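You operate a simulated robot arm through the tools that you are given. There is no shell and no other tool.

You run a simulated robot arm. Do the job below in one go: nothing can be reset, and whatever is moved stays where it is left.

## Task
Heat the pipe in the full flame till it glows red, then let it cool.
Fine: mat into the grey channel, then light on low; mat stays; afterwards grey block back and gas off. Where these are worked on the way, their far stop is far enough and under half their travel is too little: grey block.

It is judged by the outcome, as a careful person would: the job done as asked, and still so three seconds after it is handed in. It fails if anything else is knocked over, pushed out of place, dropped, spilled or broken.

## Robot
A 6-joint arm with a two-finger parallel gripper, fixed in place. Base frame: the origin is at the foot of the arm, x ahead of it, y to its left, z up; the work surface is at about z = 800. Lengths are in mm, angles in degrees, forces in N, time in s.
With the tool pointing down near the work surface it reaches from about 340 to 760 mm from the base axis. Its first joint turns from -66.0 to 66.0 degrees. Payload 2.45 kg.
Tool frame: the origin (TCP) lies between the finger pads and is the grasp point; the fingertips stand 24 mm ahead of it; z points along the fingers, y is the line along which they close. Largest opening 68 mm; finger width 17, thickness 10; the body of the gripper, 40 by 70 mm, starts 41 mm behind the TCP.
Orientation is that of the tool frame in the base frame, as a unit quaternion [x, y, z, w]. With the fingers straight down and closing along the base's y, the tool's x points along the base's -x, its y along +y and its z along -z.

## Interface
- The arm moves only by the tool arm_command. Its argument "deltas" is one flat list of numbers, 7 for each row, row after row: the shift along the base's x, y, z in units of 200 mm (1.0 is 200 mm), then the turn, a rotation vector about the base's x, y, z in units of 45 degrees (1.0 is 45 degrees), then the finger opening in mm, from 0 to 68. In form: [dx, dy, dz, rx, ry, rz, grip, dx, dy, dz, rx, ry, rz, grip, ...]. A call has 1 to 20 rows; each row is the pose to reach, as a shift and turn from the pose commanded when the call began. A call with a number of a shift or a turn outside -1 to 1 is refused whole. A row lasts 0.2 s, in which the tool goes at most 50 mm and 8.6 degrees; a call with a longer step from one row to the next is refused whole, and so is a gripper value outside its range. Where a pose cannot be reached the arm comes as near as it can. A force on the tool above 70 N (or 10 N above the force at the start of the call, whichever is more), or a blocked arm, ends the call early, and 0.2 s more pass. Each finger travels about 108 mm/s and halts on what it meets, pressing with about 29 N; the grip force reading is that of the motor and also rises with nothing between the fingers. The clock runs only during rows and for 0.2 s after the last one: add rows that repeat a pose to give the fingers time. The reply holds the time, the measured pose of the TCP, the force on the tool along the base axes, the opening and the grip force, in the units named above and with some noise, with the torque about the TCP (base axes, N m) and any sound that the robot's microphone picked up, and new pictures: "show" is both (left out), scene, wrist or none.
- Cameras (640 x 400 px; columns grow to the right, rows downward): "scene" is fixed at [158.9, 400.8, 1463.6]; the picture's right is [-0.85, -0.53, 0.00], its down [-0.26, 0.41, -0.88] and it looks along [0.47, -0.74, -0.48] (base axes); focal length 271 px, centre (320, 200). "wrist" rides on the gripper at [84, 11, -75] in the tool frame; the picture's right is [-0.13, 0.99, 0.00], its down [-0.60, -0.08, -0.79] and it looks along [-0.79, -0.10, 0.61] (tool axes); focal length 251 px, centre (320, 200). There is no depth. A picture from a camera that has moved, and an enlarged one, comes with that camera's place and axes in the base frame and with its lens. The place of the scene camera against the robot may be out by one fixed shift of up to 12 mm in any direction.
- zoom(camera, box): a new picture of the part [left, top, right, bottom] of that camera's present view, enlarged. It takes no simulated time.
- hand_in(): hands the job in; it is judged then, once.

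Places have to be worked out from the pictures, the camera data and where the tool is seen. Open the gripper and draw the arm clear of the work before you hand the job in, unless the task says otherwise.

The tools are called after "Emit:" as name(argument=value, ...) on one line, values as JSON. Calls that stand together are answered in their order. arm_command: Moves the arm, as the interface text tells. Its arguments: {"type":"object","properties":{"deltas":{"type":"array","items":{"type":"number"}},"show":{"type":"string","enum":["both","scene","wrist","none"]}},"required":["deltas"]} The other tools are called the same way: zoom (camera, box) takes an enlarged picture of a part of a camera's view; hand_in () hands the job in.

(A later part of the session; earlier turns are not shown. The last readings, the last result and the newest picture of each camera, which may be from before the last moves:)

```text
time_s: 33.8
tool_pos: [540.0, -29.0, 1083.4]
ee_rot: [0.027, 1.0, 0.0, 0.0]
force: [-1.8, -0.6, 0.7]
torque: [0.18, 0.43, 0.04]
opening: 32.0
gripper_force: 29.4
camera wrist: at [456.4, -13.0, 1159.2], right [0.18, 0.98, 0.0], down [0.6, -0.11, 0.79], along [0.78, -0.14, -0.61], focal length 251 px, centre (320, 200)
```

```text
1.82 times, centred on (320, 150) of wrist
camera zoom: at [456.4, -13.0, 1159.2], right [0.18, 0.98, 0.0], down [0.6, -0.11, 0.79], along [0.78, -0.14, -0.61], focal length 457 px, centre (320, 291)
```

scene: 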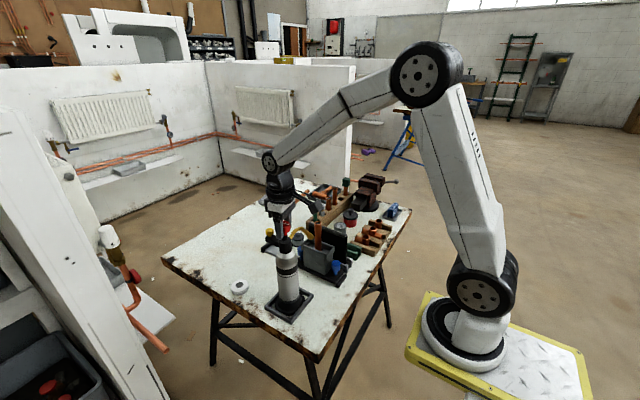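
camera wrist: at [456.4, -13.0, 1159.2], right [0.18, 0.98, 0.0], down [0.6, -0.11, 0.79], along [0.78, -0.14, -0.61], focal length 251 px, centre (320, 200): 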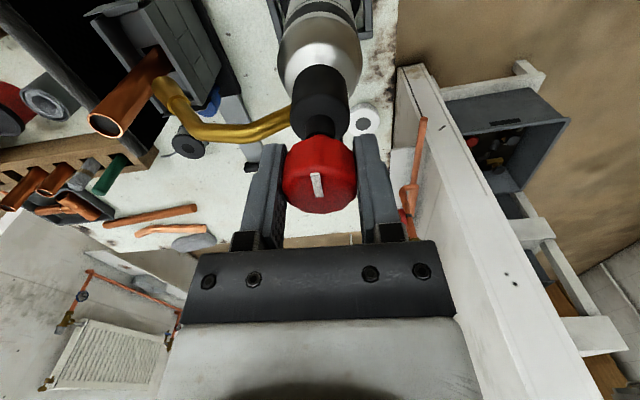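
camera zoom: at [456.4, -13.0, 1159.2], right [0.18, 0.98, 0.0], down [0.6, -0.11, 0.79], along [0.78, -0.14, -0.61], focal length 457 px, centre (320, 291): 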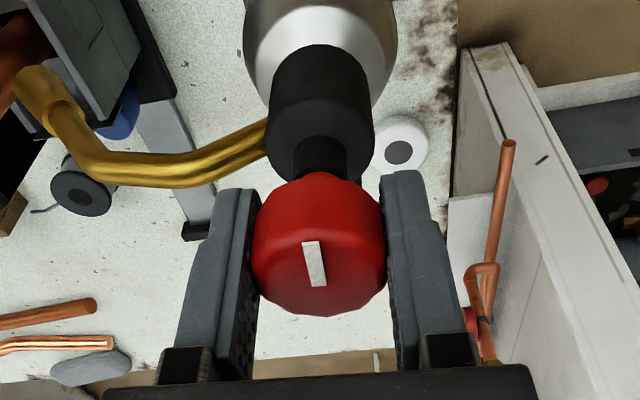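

The head now seems to move with the knob, so valve friction and bottle friction are close to equal. Pressing down through the grip should hold the bottle still, so I'll add about 2.5 mm of downward push and turn 20° anticlockwise slowly.

Emit:
arm_command(deltas=[0, 0, -0.0125, 0, 0, 0, 25, 0, 0, -0.0125, 0, 0, 0.044, 25, 0, 0, -0.0125, 0, 0, 0.089, 25, 0, 0, -0.0125, 0, 0, 0.133, 25, 0, 0, -0.0125, 0, 0, 0.178, 25, 0, 0, -0.0125, 0, 0, 0.222, 25, 0, 0, -0.0125, 0, 0, 0.267, 25, 0, 0, -0.0125, 0, 0, 0.311, 25, 0, 0, -0.0125, 0, 0, 0.356, 25, 0, 0, -0.0125, 0, 0, 0.4, 25, 0, 0, -0.0125, 0, 0, 0.444, 25], show="wrist")

Emit:
zoom(camera="scene", box=[250, 200, 330, 270])

Emit:
zoom(camera="wrist", box=[180, 40, 460, 260])

```text
time_s: 36.2
tool_pos: [539.5, -30.0, 1081.9]
ee_rot: [-0.148, 0.989, -0.001, 0.001]
force: [0.2, 4.7, 18.8]
torque: [0.22, -0.22, 0.0]
opening: 32.0
gripper_force: 29.0
camera wrist: at [455.7, -42.8, 1157.1], right [-0.17, 0.99, 0.0], down [0.6, 0.1, 0.79], along [0.78, 0.13, -0.61], focal length 251 px, centre (320, 200)
```

wrist: 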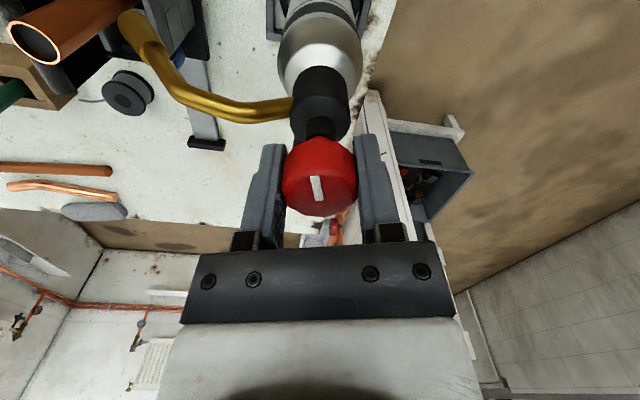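

```text
5.71 times, centred on (290, 235) of scene
camera zoom: at [158.5, 401.0, 1463.6], right [-0.85, -0.53, 0.0], down [-0.26, 0.41, -0.88], along [0.47, -0.74, -0.48], focal length 1549 px, centre (491, 0)
```

zoom: 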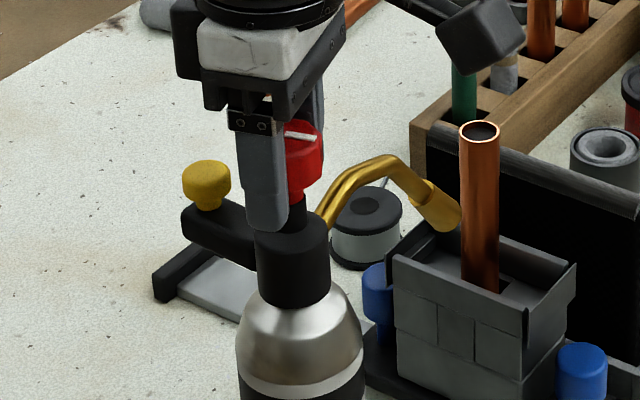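

```text
1.82 times, centred on (320, 150) of wrist
camera zoom: at [455.7, -42.8, 1157.1], right [-0.17, 0.99, 0.0], down [0.6, 0.1, 0.79], along [0.78, 0.13, -0.61], focal length 457 px, centre (320, 291)
```

zoom: 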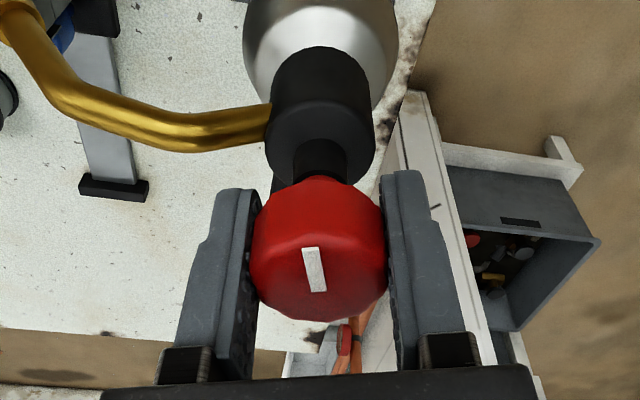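

With about 19 N of downward press the head stayed still and only the knob turned, to about 20° relative. The head sits about 3.5° clockwise of its original aim. I'll take the press off and turn 4° anticlockwise quickly, so the bottle follows back.

Emit:
arm_command(deltas=[0, 0, 0.011, 0, 0, 0, 25, 0, 0, 0.011, 0, 0, 0.089, 25, 0, 0, 0.011, 0, 0, 0.089, 25], show="wrist")

Emit:
zoom(camera="scene", box=[250, 200, 330, 270])

```text
time_s: 37.0
tool_pos: [538.6, -29.1, 1081.8]
ee_rot: [-0.182, 0.983, 0.001, -0.002]
force: [0.8, -1.0, -0.9]
torque: [0.02, -0.02, -0.01]
opening: 32.0
gripper_force: 29.7
camera wrist: at [456.1, -49.1, 1157.8], right [-0.23, 0.97, 0.0], down [0.6, 0.14, 0.79], along [0.77, 0.19, -0.61], focal length 251 px, centre (320, 200)
```

wrist: 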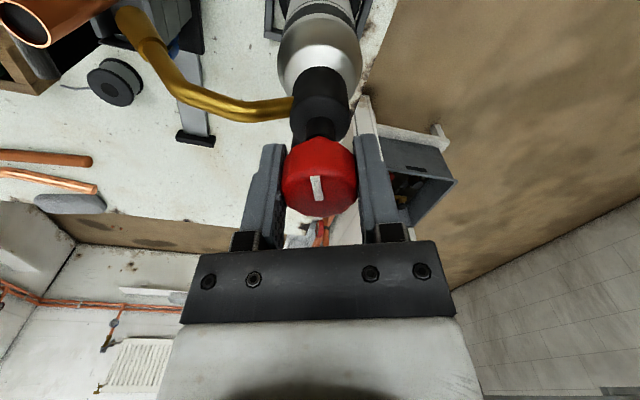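

```text
5.71 times, centred on (290, 235) of scene
camera zoom: at [159.0, 400.8, 1463.6], right [-0.85, -0.53, 0.0], down [-0.26, 0.41, -0.88], along [0.47, -0.74, -0.48], focal length 1549 px, centre (491, 0)
```

zoom: 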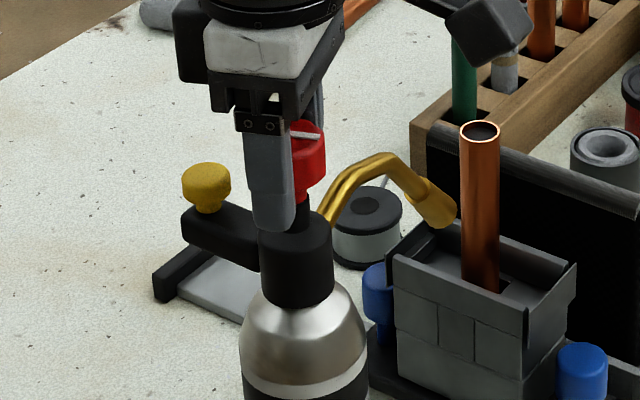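

The nozzle is back close to its original line and forces are near zero. I'll press down again and continue anticlockwise slowly, about 34° more, listening for gas.

Emit:
arm_command(deltas=[0, 0, -0.0125, 0, 0, 0, 25, 0, 0, -0.0125, 0, 0, 0.044, 25, 0, 0, -0.0125, 0, 0, 0.089, 25, 0, 0, -0.0125, 0, 0, 0.133, 25, 0, 0, -0.0125, 0, 0, 0.178, 25, 0, 0, -0.0125, 0, 0, 0.222, 25, 0, 0, -0.0125, 0, 0, 0.267, 25, 0, 0, -0.0125, 0, 0, 0.311, 25, 0, 0, -0.0125, 0, 0, 0.356, 25, 0, 0, -0.0125, 0, 0, 0.4, 25], show="wrist")

Emit:
zoom(camera="scene", box=[250, 200, 330, 270])

```text
time_s: 39.2
tool_pos: [541.0, -28.8, 1080.1]
ee_rot: [-0.334, 0.943, 0.0, 0.002]
force: [-3.5, -1.7, 15.0]
torque: [0.07, 0.07, 0.0]
opening: 32.3
gripper_force: 29.1
camera wrist: at [467.7, -73.3, 1157.0], right [-0.52, 0.85, 0.0], down [0.52, 0.32, 0.8], along [0.68, 0.42, -0.61], focal length 251 px, centre (320, 200)
```

wrist: 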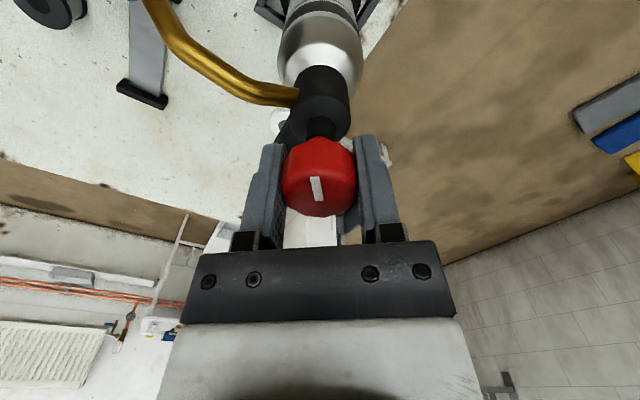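

```text
5.71 times, centred on (290, 235) of scene
camera zoom: at [158.5, 400.8, 1463.7], right [-0.85, -0.53, 0.0], down [-0.26, 0.41, -0.88], along [0.47, -0.74, -0.48], focal length 1549 px, centre (491, 0)
```

zoom: 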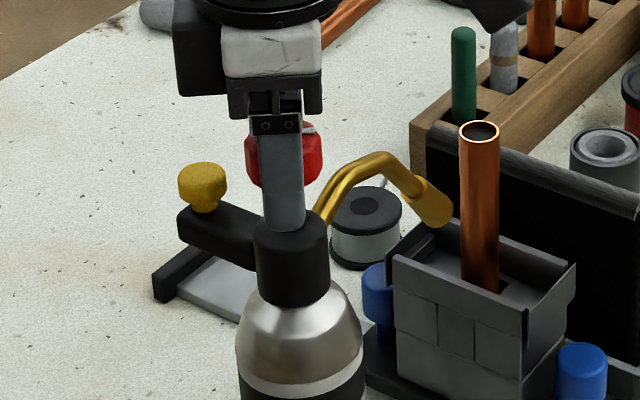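

The head holds its original position (nozzle and yellow button match the first picture) and the knob is at about 39°, still silent. I'll keep pressing and turn another 32° slowly.

Emit:
arm_command(deltas=[0, 0, -0.003, 0, 0, 0.044, 25, 0, 0, -0.003, 0, 0, 0.089, 25, 0, 0, -0.003, 0, 0, 0.133, 25, 0, 0, -0.003, 0, 0, 0.178, 25, 0, 0, -0.003, 0, 0, 0.222, 25, 0, 0, -0.003, 0, 0, 0.267, 25, 0, 0, -0.003, 0, 0, 0.311, 25, 0, 0, -0.003, 0, 0, 0.356, 25, 0, 0, -0.003, 0, 0, 0.4, 25, 0, 0, -0.003, 0, 0, 0.444, 25], show="wrist")

Emit:
zoom(camera="scene", box=[250, 200, 330, 270])

```text
time_s: 41.4
tool_pos: [539.1, -29.0, 1081.2]
ee_rot: [-0.492, 0.87, 0.0, 0.001]
force: [-3.8, -2.9, 16.9]
torque: [-0.1, 0.13, -0.03]
opening: 32.1
gripper_force: 29.3
camera wrist: at [486.6, -95.0, 1156.4], right [-0.78, 0.62, 0.0], down [0.38, 0.48, 0.79], along [0.49, 0.62, -0.61], focal length 251 px, centre (320, 200)
```

wrist: 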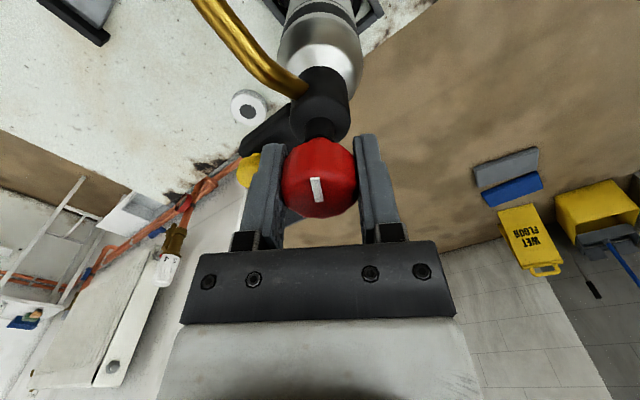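

```text
5.71 times, centred on (290, 235) of scene
camera zoom: at [158.5, 400.7, 1463.7], right [-0.85, -0.53, 0.0], down [-0.26, 0.41, -0.88], along [0.47, -0.74, -0.48], focal length 1549 px, centre (491, 0)
```

zoom: 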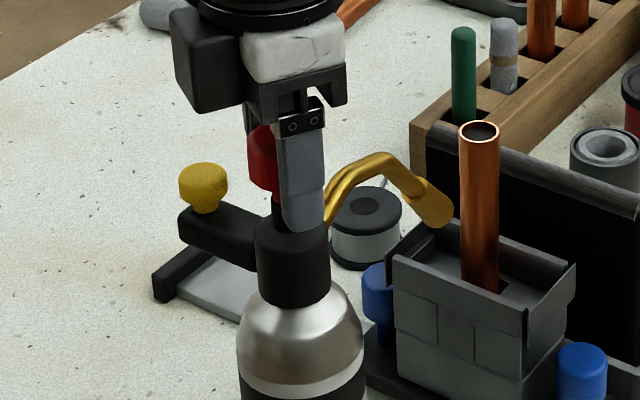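

The knob is at about 59° with the head steady and still no sound. I'll continue another 26°.

Emit:
arm_command(deltas=[0, 0, 0, 0, 0, 0.044, 25, 0, 0, 0, 0, 0, 0.089, 25, 0, 0, 0, 0, 0, 0.133, 25, 0, 0, 0, 0, 0, 0.178, 25, 0, 0, 0, 0, 0, 0.222, 25, 0, 0, 0, 0, 0, 0.267, 25, 0, 0, 0, 0, 0, 0.311, 25, 0, 0, 0, 0, 0, 0.356, 25, 0, 0, 0, 0, 0, 0.4, 25, 0, 0, 0, 0, 0, 0.444, 25, 0, 0, 0, 0, 0, 0.489, 25, 0, 0, 0, 0, 0, 0.533, 25, 0, 0, 0, 0, 0, 0.578, 25], show="wrist")

Emit:
zoom(camera="scene", box=[250, 200, 330, 270])

```text
time_s: 44.2
tool_pos: [539.8, -28.9, 1082.3]
ee_rot: [-0.676, 0.737, 0.0, 0.001]
force: [-3.8, -0.6, 14.8]
torque: [0.24, 0.23, -0.02]
opening: 32.1
gripper_force: 28.4
camera wrist: at [522.1, -111.7, 1156.2], right [-0.98, 0.22, 0.0], down [0.13, 0.59, 0.79], along [0.17, 0.78, -0.61], focal length 251 px, centre (320, 200)
```

wrist: 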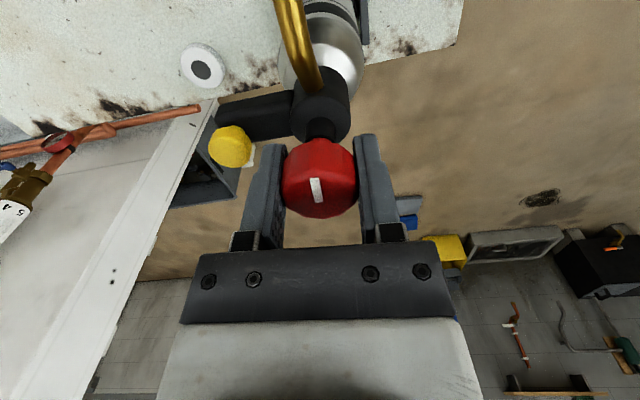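

```text
5.71 times, centred on (290, 235) of scene
camera zoom: at [158.5, 400.8, 1463.7], right [-0.85, -0.53, 0.0], down [-0.26, 0.41, -0.88], along [0.47, -0.74, -0.48], focal length 1549 px, centre (491, 0)
```

zoom: 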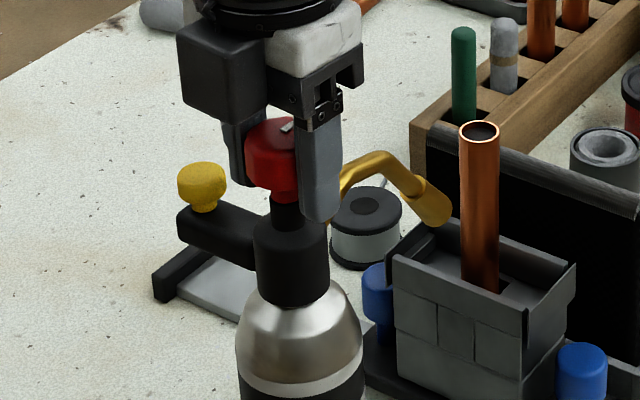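

The knob is at about 85° with the head steady, and still no sound is reported. I'll continue another 20° anticlockwise.

Emit:
arm_command(deltas=[0, 0, 0, 0, 0, 0.044, 25, 0, 0, 0, 0, 0, 0.089, 25, 0, 0, 0, 0, 0, 0.133, 25, 0, 0, 0, 0, 0, 0.178, 25, 0, 0, 0, 0, 0, 0.222, 25, 0, 0, 0, 0, 0, 0.267, 25, 0, 0, 0, 0, 0, 0.311, 25, 0, 0, 0, 0, 0, 0.356, 25, 0, 0, 0, 0, 0, 0.4, 25, 0, 0, 0, 0, 0, 0.444, 25], show="wrist")

Emit:
zoom(camera="scene", box=[250, 200, 330, 270])

```text
time_s: 46.4
tool_pos: [539.8, -29.5, 1081.5]
ee_rot: [0.794, -0.608, 0.0, -0.001]
force: [-2.0, 0.7, 2.7]
torque: [0.22, 0.15, 0.01]
opening: 32.2
gripper_force: 28.5
camera wrist: at [551.1, -113.2, 1156.1], right [-0.99, -0.13, 0.0], down [-0.08, 0.6, 0.79], along [-0.1, 0.79, -0.61], focal length 251 px, centre (320, 200)
```

wrist: 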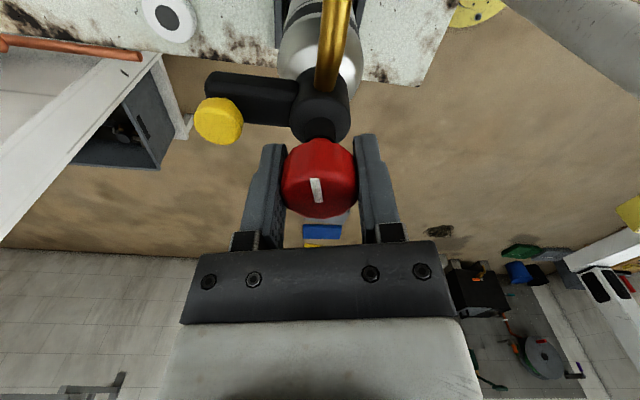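

```text
5.71 times, centred on (290, 235) of scene
camera zoom: at [158.8, 400.8, 1463.7], right [-0.85, -0.53, 0.0], down [-0.26, 0.41, -0.88], along [0.47, -0.74, -0.48], focal length 1549 px, centre (491, 0)
```

zoom: 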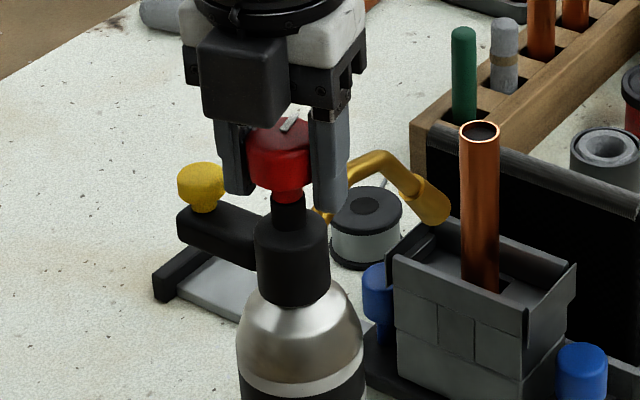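

The knob is at about 105° and the press has faded to 3 N, but the head is still in place and it's silent. I'll renew the press and keep turning slowly to find the next stop or a sound.

Emit:
arm_command(deltas=[0, 0, -0.008, 0, 0, 0, 25, 0, 0, -0.008, 0, 0, 0.044, 25, 0, 0, -0.008, 0, 0, 0.089, 25, 0, 0, -0.008, 0, 0, 0.133, 25, 0, 0, -0.008, 0, 0, 0.178, 25, 0, 0, -0.008, 0, 0, 0.222, 25, 0, 0, -0.008, 0, 0, 0.267, 25, 0, 0, -0.008, 0, 0, 0.311, 25, 0, 0, -0.008, 0, 0, 0.356, 25, 0, 0, -0.008, 0, 0, 0.4, 25, 0, 0, -0.008, 0, 0, 0.444, 25], show="wrist")

Emit:
zoom(camera="scene", box=[250, 200, 330, 270])

```text
time_s: 48.8
tool_pos: [539.8, -29.2, 1078.6]
ee_rot: [0.887, -0.462, 0.0, -0.001]
force: [-1.9, -3.6, 15.7]
torque: [-0.17, -0.22, 0.02]
opening: 31.7
gripper_force: 29.5
camera wrist: at [578.7, -103.9, 1154.1], right [-0.89, -0.46, 0.0], down [-0.28, 0.54, 0.79], along [-0.37, 0.7, -0.61], focal length 251 px, centre (320, 200)
```

wrist: 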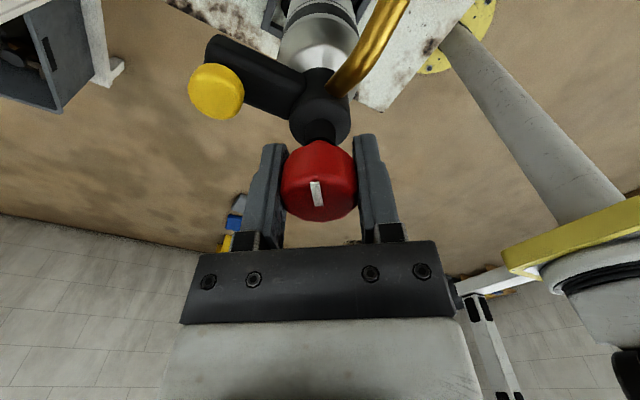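

```text
5.71 times, centred on (290, 235) of scene
camera zoom: at [158.5, 400.7, 1463.7], right [-0.85, -0.53, 0.0], down [-0.26, 0.41, -0.88], along [0.47, -0.74, -0.48], focal length 1549 px, centre (491, 0)
```

zoom: 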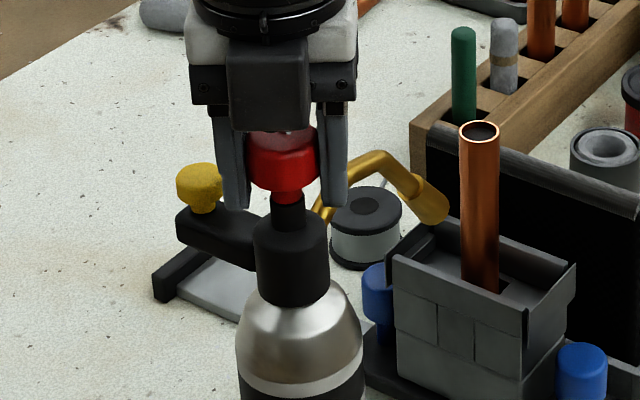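

The knob is at about 125° and the nozzle has crept about 2° with it. I'll turn 10° more and check whether the head now follows fully, which would mean a stop.

Emit:
arm_command(deltas=[0, 0, -0.006, 0, 0, 0.044, 25, 0, 0, -0.006, 0, 0, 0.089, 25, 0, 0, -0.006, 0, 0, 0.133, 25, 0, 0, -0.006, 0, 0, 0.178, 25, 0, 0, -0.006, 0, 0, 0.222, 25], show="wrist")

Emit:
zoom(camera="scene", box=[250, 200, 330, 270])

```text
time_s: 50.0
tool_pos: [540.8, -29.7, 1077.9]
ee_rot: [0.924, -0.383, 0.0, 0.0]
force: [-3.9, -3.7, 26.1]
torque: [-0.05, 0.01, 0.04]
opening: 31.7
gripper_force: 29.3
camera wrist: at [591.6, -96.1, 1153.7], right [-0.79, -0.61, 0.0], down [-0.37, 0.48, 0.79], along [-0.48, 0.63, -0.61], focal length 251 px, centre (320, 200)
```

wrist: 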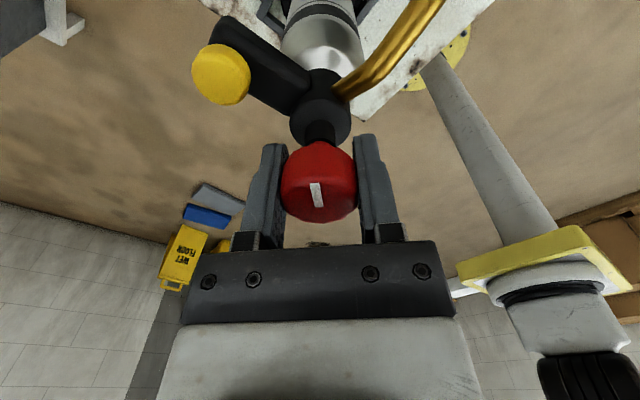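

```text
5.71 times, centred on (290, 235) of scene
camera zoom: at [158.3, 400.7, 1463.7], right [-0.85, -0.53, 0.0], down [-0.26, 0.41, -0.88], along [0.47, -0.74, -0.48], focal length 1549 px, centre (491, 0)
```

zoom: 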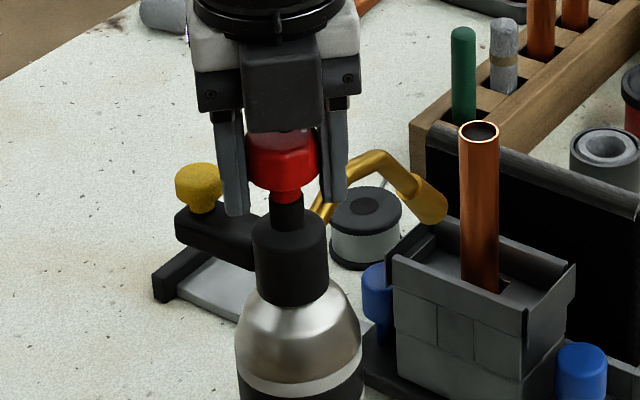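

The knob is at about 135° and the head moved only about 1° in that step, so there is no stop yet. I'll continue 30° more with the press kept on.

Emit:
arm_command(deltas=[0, 0, 0, 0, 0, 0.044, 25, 0, 0, 0, 0, 0, 0.089, 25, 0, 0, 0, 0, 0, 0.133, 25, 0, 0, 0, 0, 0, 0.178, 25, 0, 0, 0, 0, 0, 0.222, 25, 0, 0, 0, 0, 0, 0.267, 25, 0, 0, 0, 0, 0, 0.311, 25, 0, 0, 0, 0, 0, 0.356, 25, 0, 0, 0, 0, 0, 0.4, 25, 0, 0, 0, 0, 0, 0.444, 25], show="both")

Emit:
zoom(camera="scene", box=[250, 200, 330, 270])

```text
time_s: 52.2
tool_pos: [539.3, -28.7, 1076.7]
ee_rot: [0.976, -0.218, -0.002, -0.001]
force: [-0.9, -0.7, 2.8]
torque: [0.04, 0.14, -0.41]
opening: 31.4
gripper_force: 29.1
camera wrist: at [611.0, -74.0, 1152.2], right [-0.54, -0.84, 0.0], down [-0.51, 0.33, 0.8], along [-0.67, 0.43, -0.61], focal length 251 px, centre (320, 200)
```

scene: 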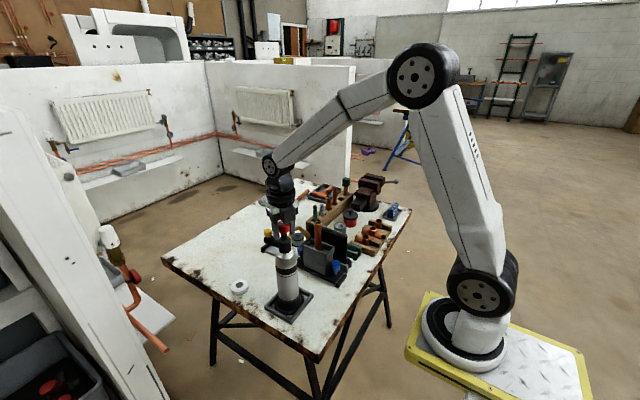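
wrist: 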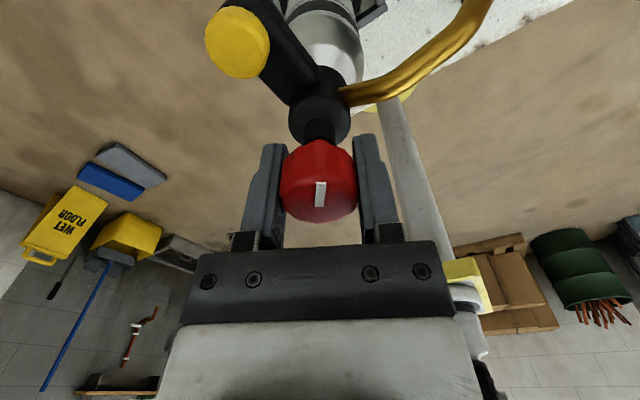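

```text
5.71 times, centred on (290, 235) of scene
camera zoom: at [158.8, 400.8, 1463.7], right [-0.85, -0.53, 0.0], down [-0.26, 0.41, -0.88], along [0.47, -0.74, -0.48], focal length 1549 px, centre (491, 0)
```

zoom: 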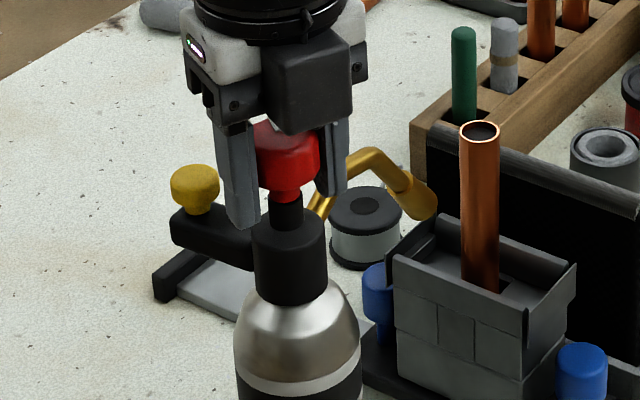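

The torque has jumped to -0.41 N·m, the mark slipped a little in the fingers and the head followed by about 8°. So the full-open stop is at roughly 135–140°. I'll ease the press and turn back 8° quickly so the bottle returns to its aim.

Emit:
arm_command(deltas=[0, 0, 0.005, 0, 0, 0, 25, 0, 0, 0.005, 0, 0, -0.1, 25, 0, 0, 0.005, 0, 0, -0.2, 25, 0, 0, 0.005, 0, 0, -0.2, 25], show="wrist")

Emit:
zoom(camera="scene", box=[250, 200, 330, 270])

Emit:
zoom(camera="wrist", box=[180, 0, 460, 260])

```text
time_s: 53.2
tool_pos: [539.9, -28.0, 1077.7]
ee_rot: [0.956, -0.294, -0.001, -0.001]
force: [-0.6, -0.6, 0.3]
torque: [0.01, 0.25, -0.02]
opening: 31.5
gripper_force: 29.3
camera wrist: at [603.4, -84.9, 1153.4], right [-0.66, -0.75, 0.0], down [-0.45, 0.4, 0.79], along [-0.59, 0.53, -0.61], focal length 251 px, centre (320, 200)
```

wrist: 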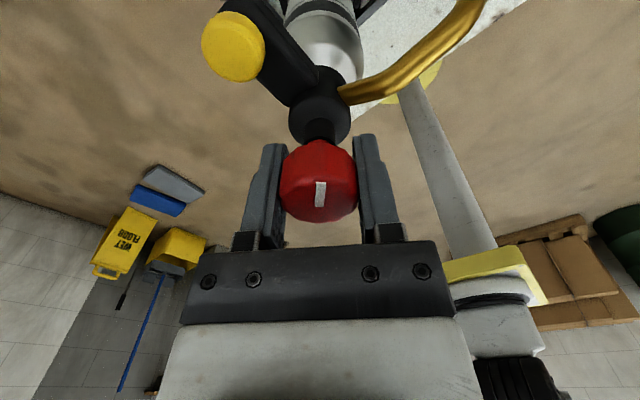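

```text
5.71 times, centred on (290, 235) of scene
camera zoom: at [159.0, 400.8, 1463.6], right [-0.85, -0.53, 0.0], down [-0.26, 0.41, -0.88], along [0.47, -0.74, -0.48], focal length 1549 px, centre (491, 0)
```

zoom: 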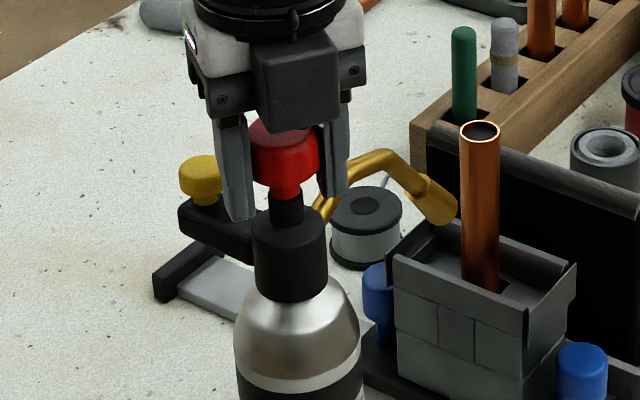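

```text
1.54 times, centred on (320, 130) of wrist
camera zoom: at [603.4, -84.9, 1153.4], right [-0.66, -0.75, 0.0], down [-0.45, 0.4, 0.79], along [-0.59, 0.53, -0.61], focal length 387 px, centre (320, 308)
```

zoom: 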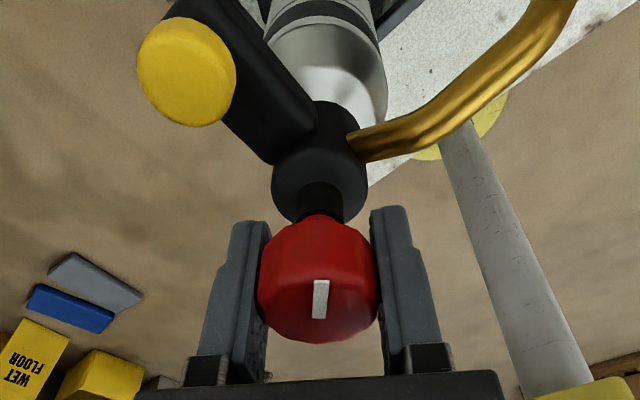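

The nozzle and yellow button are back in their original places. Allowing for about 12° of slip, the knob is near its 135° full stop, so low should be about 40°. I'll press again and turn clockwise about 94° in two slow calls.

Emit:
arm_command(deltas=[0, 0, -0.012, 0, 0, 0, 25, 0, 0, -0.012, 0, 0, -0.0556, 25, 0, 0, -0.012, 0, 0, -0.1111, 25, 0, 0, -0.012, 0, 0, -0.1667, 25, 0, 0, -0.012, 0, 0, -0.2222, 25, 0, 0, -0.012, 0, 0, -0.2778, 25, 0, 0, -0.012, 0, 0, -0.3333, 25, 0, 0, -0.012, 0, 0, -0.3889, 25, 0, 0, -0.012, 0, 0, -0.4444, 25, 0, 0, -0.012, 0, 0, -0.5, 25, 0, 0, -0.012, 0, 0, -0.5556, 25, 0, 0, -0.012, 0, 0, -0.6111, 25, 0, 0, -0.012, 0, 0, -0.6667, 25, 0, 0, -0.012, 0, 0, -0.7222, 25, 0, 0, -0.012, 0, 0, -0.7778, 25, 0, 0, -0.012, 0, 0, -0.8333, 25, 0, 0, -0.012, 0, 0, -0.8889, 25, 0, 0, -0.012, 0, 0, -0.9444, 25, 0, 0, -0.012, 0, 0, -1.0, 25], show="wrist")

Emit:
zoom(camera="scene", box=[250, 200, 330, 270])

Emit:
zoom(camera="wrist", box=[180, 40, 460, 260])

```text
time_s: 57.2
tool_pos: [540.8, -28.3, 1077.2]
ee_rot: [0.77, -0.638, 0.001, -0.002]
force: [4.2, -3.7, 21.6]
torque: [-0.06, -0.07, -0.01]
opening: 31.5
gripper_force: 28.6
camera wrist: at [545.5, -113.3, 1152.2], right [-1.0, -0.06, 0.0], down [-0.04, 0.61, 0.79], along [-0.05, 0.79, -0.61], focal length 251 px, centre (320, 200)
```

wrist: 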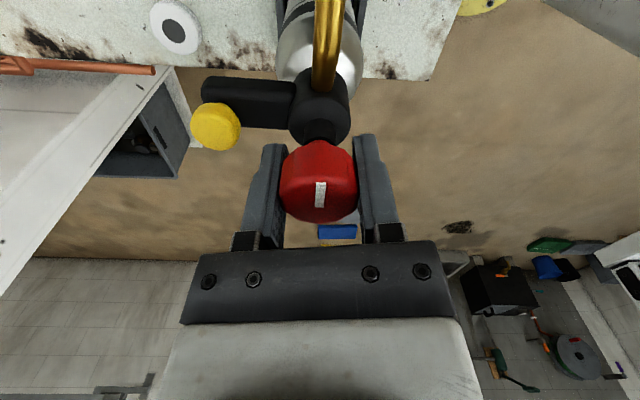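

```text
5.71 times, centred on (290, 235) of scene
camera zoom: at [158.6, 400.7, 1463.7], right [-0.85, -0.53, 0.0], down [-0.26, 0.41, -0.88], along [0.47, -0.74, -0.48], focal length 1549 px, centre (491, 0)
```

zoom: 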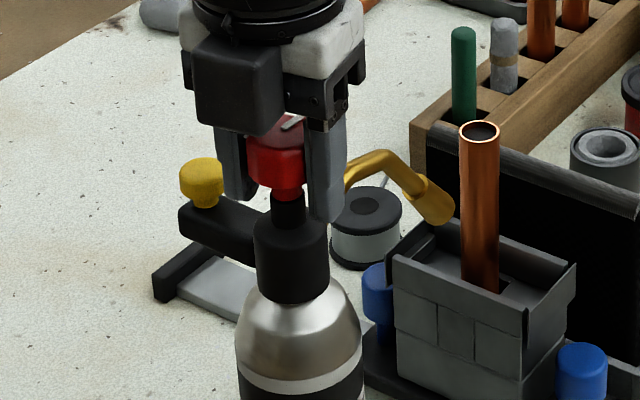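

```text
1.82 times, centred on (320, 150) of wrist
camera zoom: at [545.5, -113.3, 1152.2], right [-1.0, -0.06, 0.0], down [-0.04, 0.61, 0.79], along [-0.05, 0.79, -0.61], focal length 457 px, centre (320, 291)
```

zoom: 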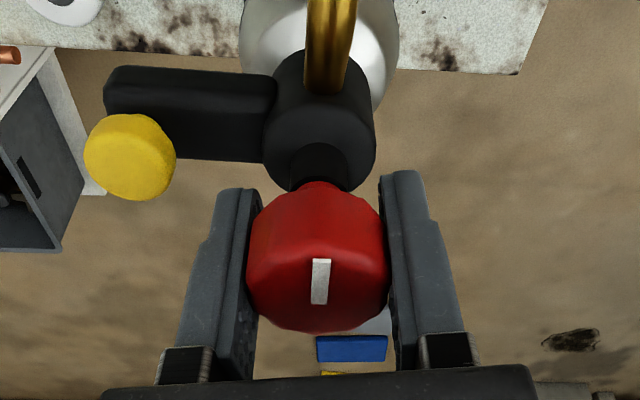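

The head is steady at its original aim, and the knob is at about 89° after allowing for slip. I'll continue clockwise 49° to reach about 40°.

Emit:
arm_command(deltas=[0, 0, 0, 0, 0, -0.0556, 25, 0, 0, 0, 0, 0, -0.1111, 25, 0, 0, 0, 0, 0, -0.1667, 25, 0, 0, 0, 0, 0, -0.2222, 25, 0, 0, 0, 0, 0, -0.2778, 25, 0, 0, 0, 0, 0, -0.3333, 25, 0, 0, 0, 0, 0, -0.3889, 25, 0, 0, 0, 0, 0, -0.4444, 25, 0, 0, 0, 0, 0, -0.5, 25, 0, 0, 0, 0, 0, -0.5556, 25, 0, 0, 0, 0, 0, -0.6111, 25, 0, 0, 0, 0, 0, -0.6667, 25, 0, 0, 0, 0, 0, -0.7222, 25, 0, 0, 0, 0, 0, -0.7778, 25, 0, 0, 0, 0, 0, -0.8333, 25, 0, 0, 0, 0, 0, -0.8889, 25, 0, 0, 0, 0, 0, -0.9444, 25, 0, 0, 0, 0, 0, -1.0, 25, 0, 0, 0, 0, 0, -1.0, 25], show="wrist")

Emit:
zoom(camera="scene", box=[250, 200, 330, 270])

Emit:
zoom(camera="wrist", box=[180, 40, 460, 260])

```text
time_s: 61.2
tool_pos: [540.3, -29.8, 1077.8]
ee_rot: [-0.468, 0.884, -0.002, 0.002]
force: [3.0, -4.0, 23.3]
torque: [-0.25, 0.12, 0.02]
opening: 31.6
gripper_force: 29.4
camera wrist: at [484.2, -91.6, 1152.0], right [-0.75, 0.66, 0.0], down [0.4, 0.46, 0.79], along [0.53, 0.59, -0.61], focal length 251 px, centre (320, 200)
```

wrist: 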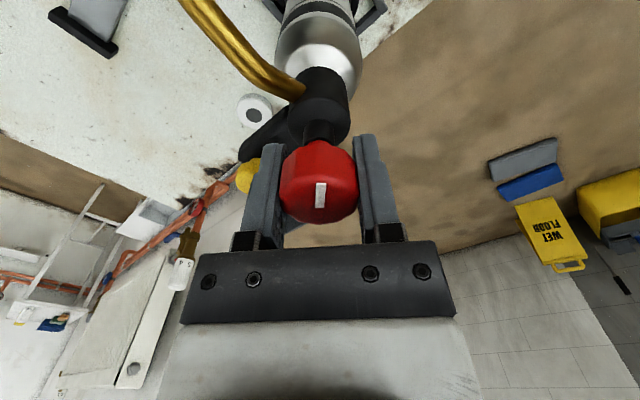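

```text
5.71 times, centred on (290, 235) of scene
camera zoom: at [158.6, 400.7, 1463.7], right [-0.85, -0.53, 0.0], down [-0.26, 0.41, -0.88], along [0.47, -0.74, -0.48], focal length 1549 px, centre (491, 0)
```

zoom: 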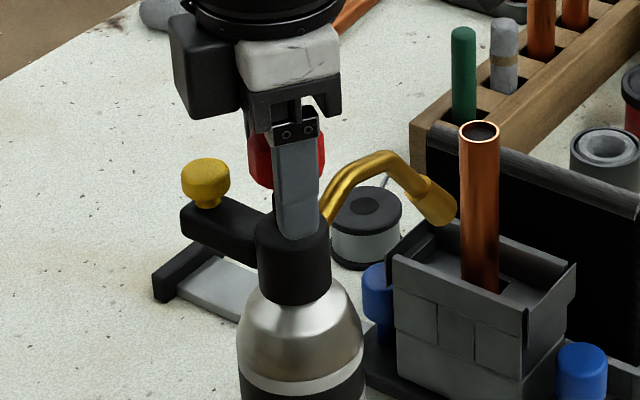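

```text
1.82 times, centred on (320, 150) of wrist
camera zoom: at [484.2, -91.6, 1152.0], right [-0.75, 0.66, 0.0], down [0.4, 0.46, 0.79], along [0.53, 0.59, -0.61], focal length 457 px, centre (320, 291)
```

zoom: 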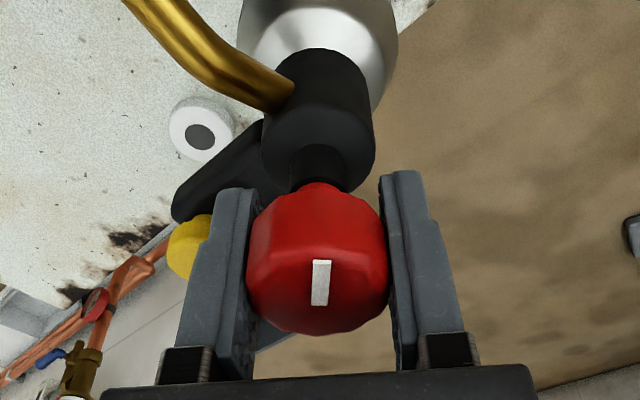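

The head is at its original aim and the knob is at about 44°, or 32% of its travel, which should be low. I'll ease the press, open and rise clear of the knob.

Emit:
arm_command(deltas=[0, 0, 0.01, 0, 0, 0, 25, 0, 0, 0.01, 0, 0, 0, 55, 0, 0, 0.01, 0, 0, 0, 55, 0, 0, 0.15, 0, 0, 0, 55, 0, 0, 0.35, 0, 0, -0.1, 55, 0, 0, 0.45, 0, 0, -0.28, 55, 0, 0, 0.45, 0, 0, -0.46, 40, 0, 0, 0.45, 0, 0, -0.64, 20, 0, 0, 0.45, 0, 0, -0.82, 5, 0, 0, 0.45, 0, 0, -1.0, 0, 0, 0, 0.45, 0, 0, -1.0, 0], show="wrist")

Emit:
zoom(camera="scene", box=[250, 190, 350, 280])

Emit:
zoom(camera="wrist", box=[200, 0, 440, 200])

```text
time_s: 63.6
tool_pos: [539.2, -29.7, 1168.0]
ee_rot: [-0.094, 0.996, 0.0, 0.001]
force: [0.2, 0.9, 0.2]
torque: [0.02, 0.03, -0.02]
opening: 0.0
gripper_force: 23.6
camera wrist: at [454.7, -33.9, 1242.1], right [-0.06, 1.0, 0.0], down [0.61, 0.04, 0.79], along [0.79, 0.05, -0.61], focal length 251 px, centre (320, 200)
```

wrist: 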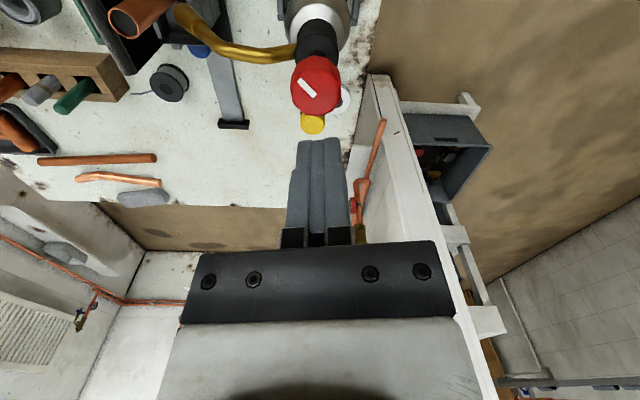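

```text
4.44 times, centred on (300, 235) of scene
camera zoom: at [158.9, 400.8, 1463.6], right [-0.85, -0.53, 0.0], down [-0.26, 0.41, -0.88], along [0.47, -0.74, -0.48], focal length 1204 px, centre (409, 44)
```

zoom: 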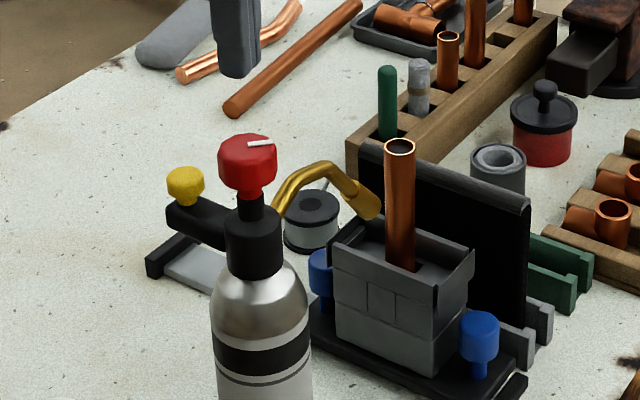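

```text
2.00 times, centred on (320, 100) of wrist
camera zoom: at [454.7, -33.9, 1242.1], right [-0.06, 1.0, 0.0], down [0.61, 0.04, 0.79], along [0.79, 0.05, -0.61], focal length 503 px, centre (320, 400)
```

zoom: 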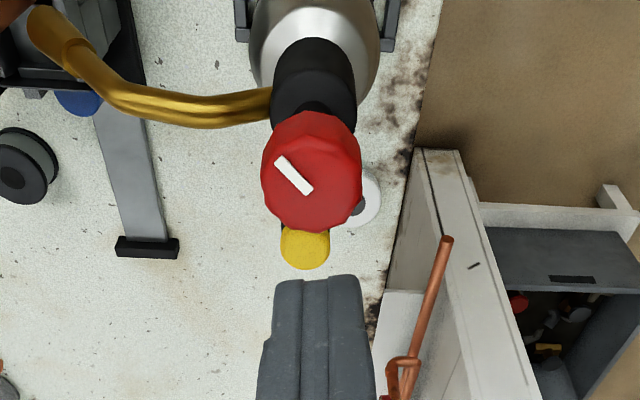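

The mark now reads about 43° from off, and the head and nozzle are undisturbed. The yellow button is at about (592, -30) with its top near z 1050. I'll move the closed fingertips to about 25 mm above it.

Emit:
arm_command(deltas=[0.13, 0, 0, 0, 0, -0.12, 0, 0.264, -0.002, -0.12, 0, 0, -0.24, 0, 0.264, -0.002, -0.34, 0, 0, -0.24, 0, 0.264, -0.002, -0.34, 0, 0, -0.24, 0], show="wrist")

Emit:
zoom(camera="wrist", box=[200, 20, 440, 220])

Emit:
zoom(camera="scene", box=[250, 200, 330, 270])

```text
time_s: 64.6
tool_pos: [592.4, -29.4, 1097.9]
ee_rot: [-0.001, 1.0, -0.001, 0.001]
force: [0.0, 0.1, -0.4]
torque: [-0.03, 0.0, 0.01]
opening: 0.0
gripper_force: 23.3
camera wrist: at [507.6, -18.7, 1173.8], right [0.13, 0.99, 0.0], down [0.6, -0.08, 0.79], along [0.79, -0.1, -0.61], focal length 251 px, centre (320, 200)
```

wrist: 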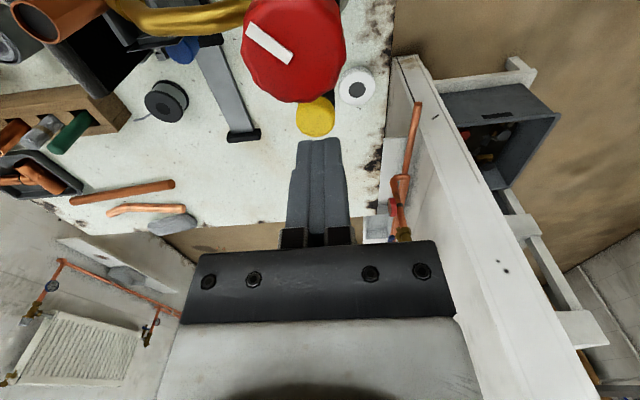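

```text
2.00 times, centred on (320, 120) of wrist
camera zoom: at [507.6, -18.7, 1173.8], right [0.13, 0.99, 0.0], down [0.6, -0.08, 0.79], along [0.79, -0.1, -0.61], focal length 503 px, centre (320, 360)
```

zoom: 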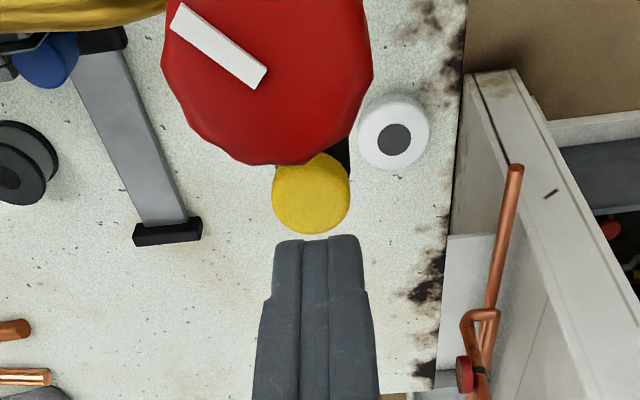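

```text
5.71 times, centred on (290, 235) of scene
camera zoom: at [158.9, 400.8, 1463.6], right [-0.85, -0.53, 0.0], down [-0.26, 0.41, -0.88], along [0.47, -0.74, -0.48], focal length 1549 px, centre (491, 0)
```

zoom: 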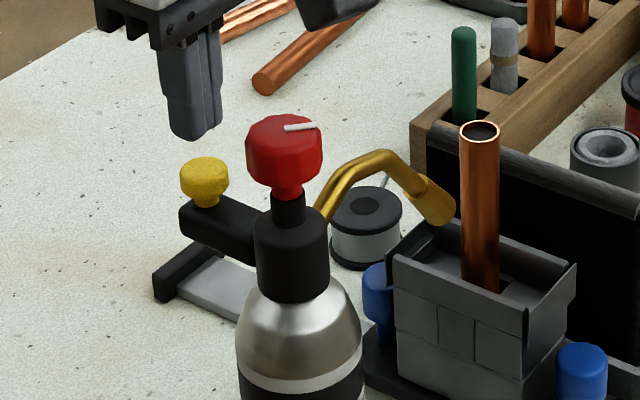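

The closed fingertips line up with the yellow button to within about 2 mm. I'll shift 1.5 mm in y and come down slowly until contact.

Emit:
arm_command(deltas=[0, -0.008, -0.05, 0, 0, 0, 0, 0, -0.008, -0.08, 0, 0, 0, 0, 0, -0.008, -0.1, 0, 0, 0, 0, 0, -0.008, -0.12, 0, 0, 0, 0], show="wrist")

Emit:
zoom(camera="scene", box=[250, 200, 330, 270])

```text
time_s: 65.6
tool_pos: [593.9, -30.8, 1074.1]
ee_rot: [-0.001, 1.0, -0.001, 0.001]
force: [0.5, -0.1, 1.0]
torque: [0.03, 0.04, 0.02]
opening: 0.1
gripper_force: 23.6
camera wrist: at [508.7, -19.6, 1149.3], right [0.13, 0.99, 0.0], down [0.6, -0.08, 0.79], along [0.79, -0.1, -0.61], focal length 251 px, centre (320, 200)
```

wrist: 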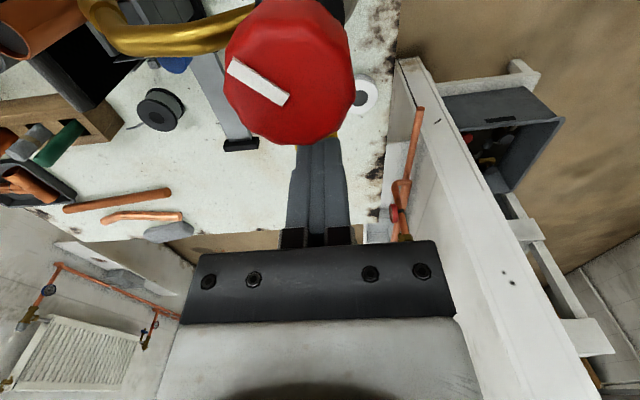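

```text
5.71 times, centred on (290, 235) of scene
camera zoom: at [158.9, 400.8, 1463.6], right [-0.85, -0.53, 0.0], down [-0.26, 0.41, -0.88], along [0.47, -0.74, -0.48], focal length 1549 px, centre (491, 0)
```

zoom: 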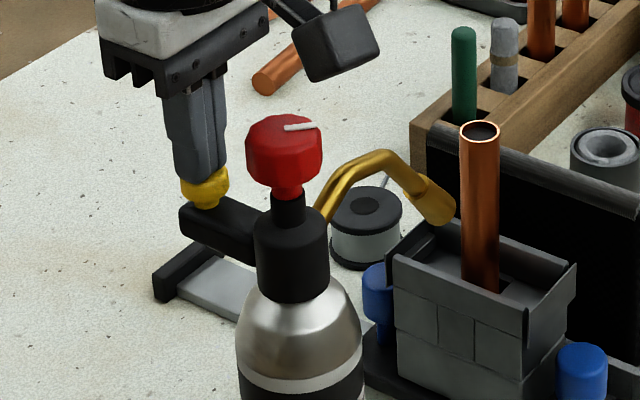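

The fingertips are right on top of the yellow cap with no load yet. I'll press down 8 mm in small rows and watch for a click, force or flame.

Emit:
arm_command(deltas=[0, 0, -0.01, 0, 0, 0, 0, 0, 0, -0.02, 0, 0, 0, 0, 0, 0, -0.03, 0, 0, 0, 0, 0, 0, -0.04, 0, 0, 0, 0, 0, 0, -0.04, 0, 0, 0, 0], show="both")

Emit:
zoom(camera="scene", box=[250, 200, 330, 270])

```text
time_s: 66.8
tool_pos: [592.8, -31.7, 1066.8]
ee_rot: [-0.002, 1.0, 0.0, 0.003]
force: [1.3, 1.8, 15.1]
torque: [0.08, -0.05, 0.01]
opening: 0.2
gripper_force: 23.6
heard: click
camera wrist: at [508.5, -19.7, 1142.7], right [0.13, 0.99, 0.0], down [0.6, -0.08, 0.8], along [0.79, -0.1, -0.61], focal length 251 px, centre (320, 200)
```

scene: 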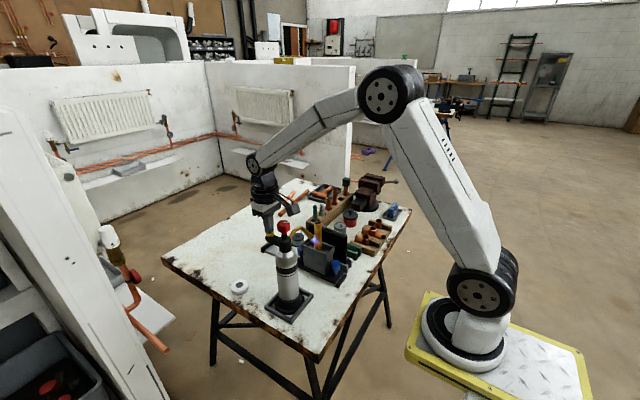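
wrist: 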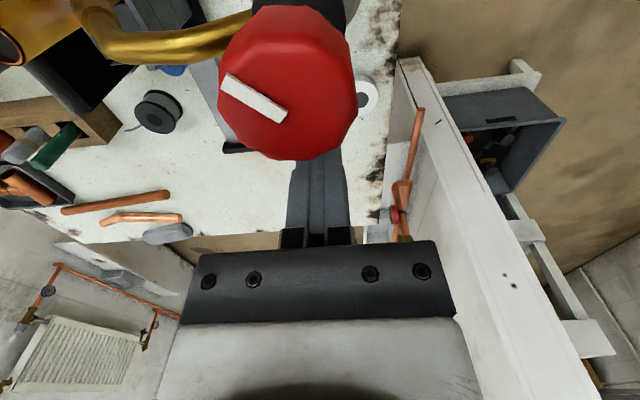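

```text
5.71 times, centred on (290, 235) of scene
camera zoom: at [158.6, 400.9, 1463.6], right [-0.85, -0.53, 0.0], down [-0.26, 0.41, -0.88], along [0.47, -0.74, -0.48], focal length 1549 px, centre (491, 0)
```

zoom: 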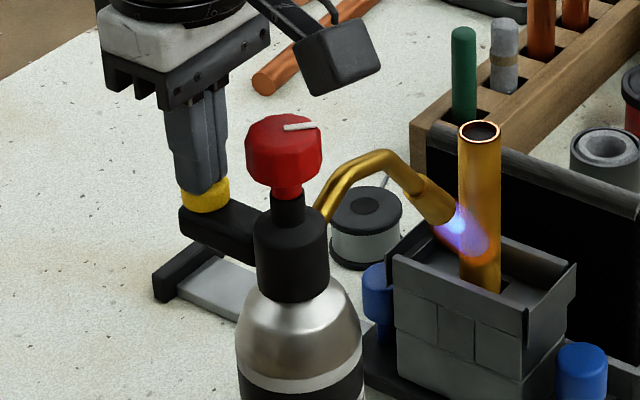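

A click was heard and the torch lit on a small blue low flame, which is playing on the pipe. I'll lift off the button, go to the knob and grip it again ready for full.

Emit:
arm_command(deltas=[0, 0, 0.2, 0, 0, 0, 0, 0, 0, 0.42, 0, 0, 0, 30, -0.2, 0.01, 0.46, 0, 0, 0, 68, -0.2625, 0.011, 0.46, 0, 0, 0, 68, -0.2625, 0.011, 0.3, 0, 0, 0, 68, -0.2625, 0.011, 0.16, 0, 0, 0, 68, -0.2625, 0.011, 0.085, 0, 0, 0, 68, -0.2625, 0.011, 0.085, 0, 0, 0, 35, -0.2625, 0.011, 0.085, 0, 0, 0, 25, -0.2625, 0.011, 0.085, 0, 0, 0, 25], show="wrist")

Emit:
zoom(camera="scene", box=[250, 200, 330, 270])

```text
time_s: 69.0
tool_pos: [539.7, -29.2, 1084.3]
ee_rot: [-0.002, 1.0, -0.001, 0.002]
force: [1.2, -1.2, 0.3]
torque: [-0.1, -0.12, -0.01]
opening: 31.8
gripper_force: 29.5
camera wrist: at [455.9, -18.5, 1159.5], right [0.13, 0.99, 0.0], down [0.6, -0.08, 0.79], along [0.79, -0.1, -0.61], focal length 251 px, centre (320, 200)
```

wrist: 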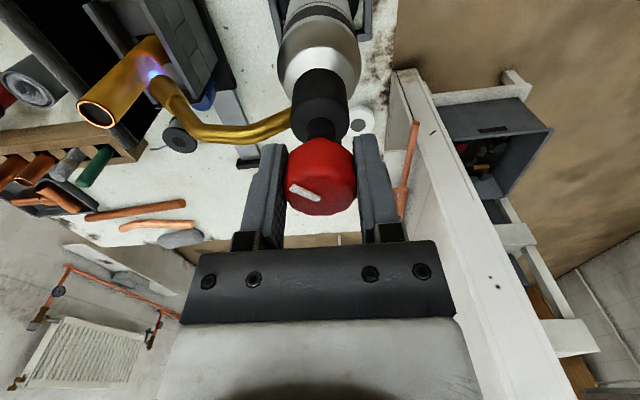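

```text
5.71 times, centred on (290, 235) of scene
camera zoom: at [158.9, 400.8, 1463.7], right [-0.85, -0.53, 0.0], down [-0.26, 0.41, -0.88], along [0.47, -0.74, -0.48], focal length 1549 px, centre (491, 0)
```

zoom: 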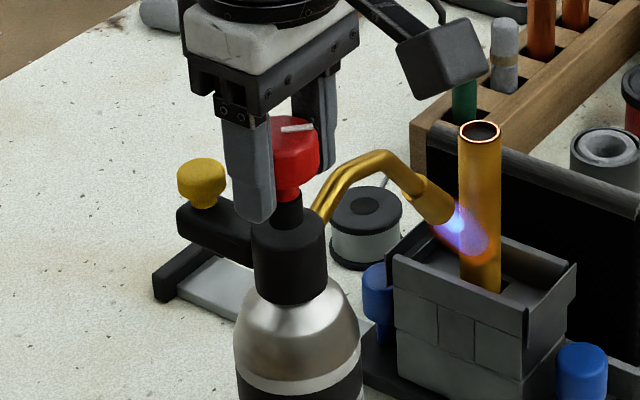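

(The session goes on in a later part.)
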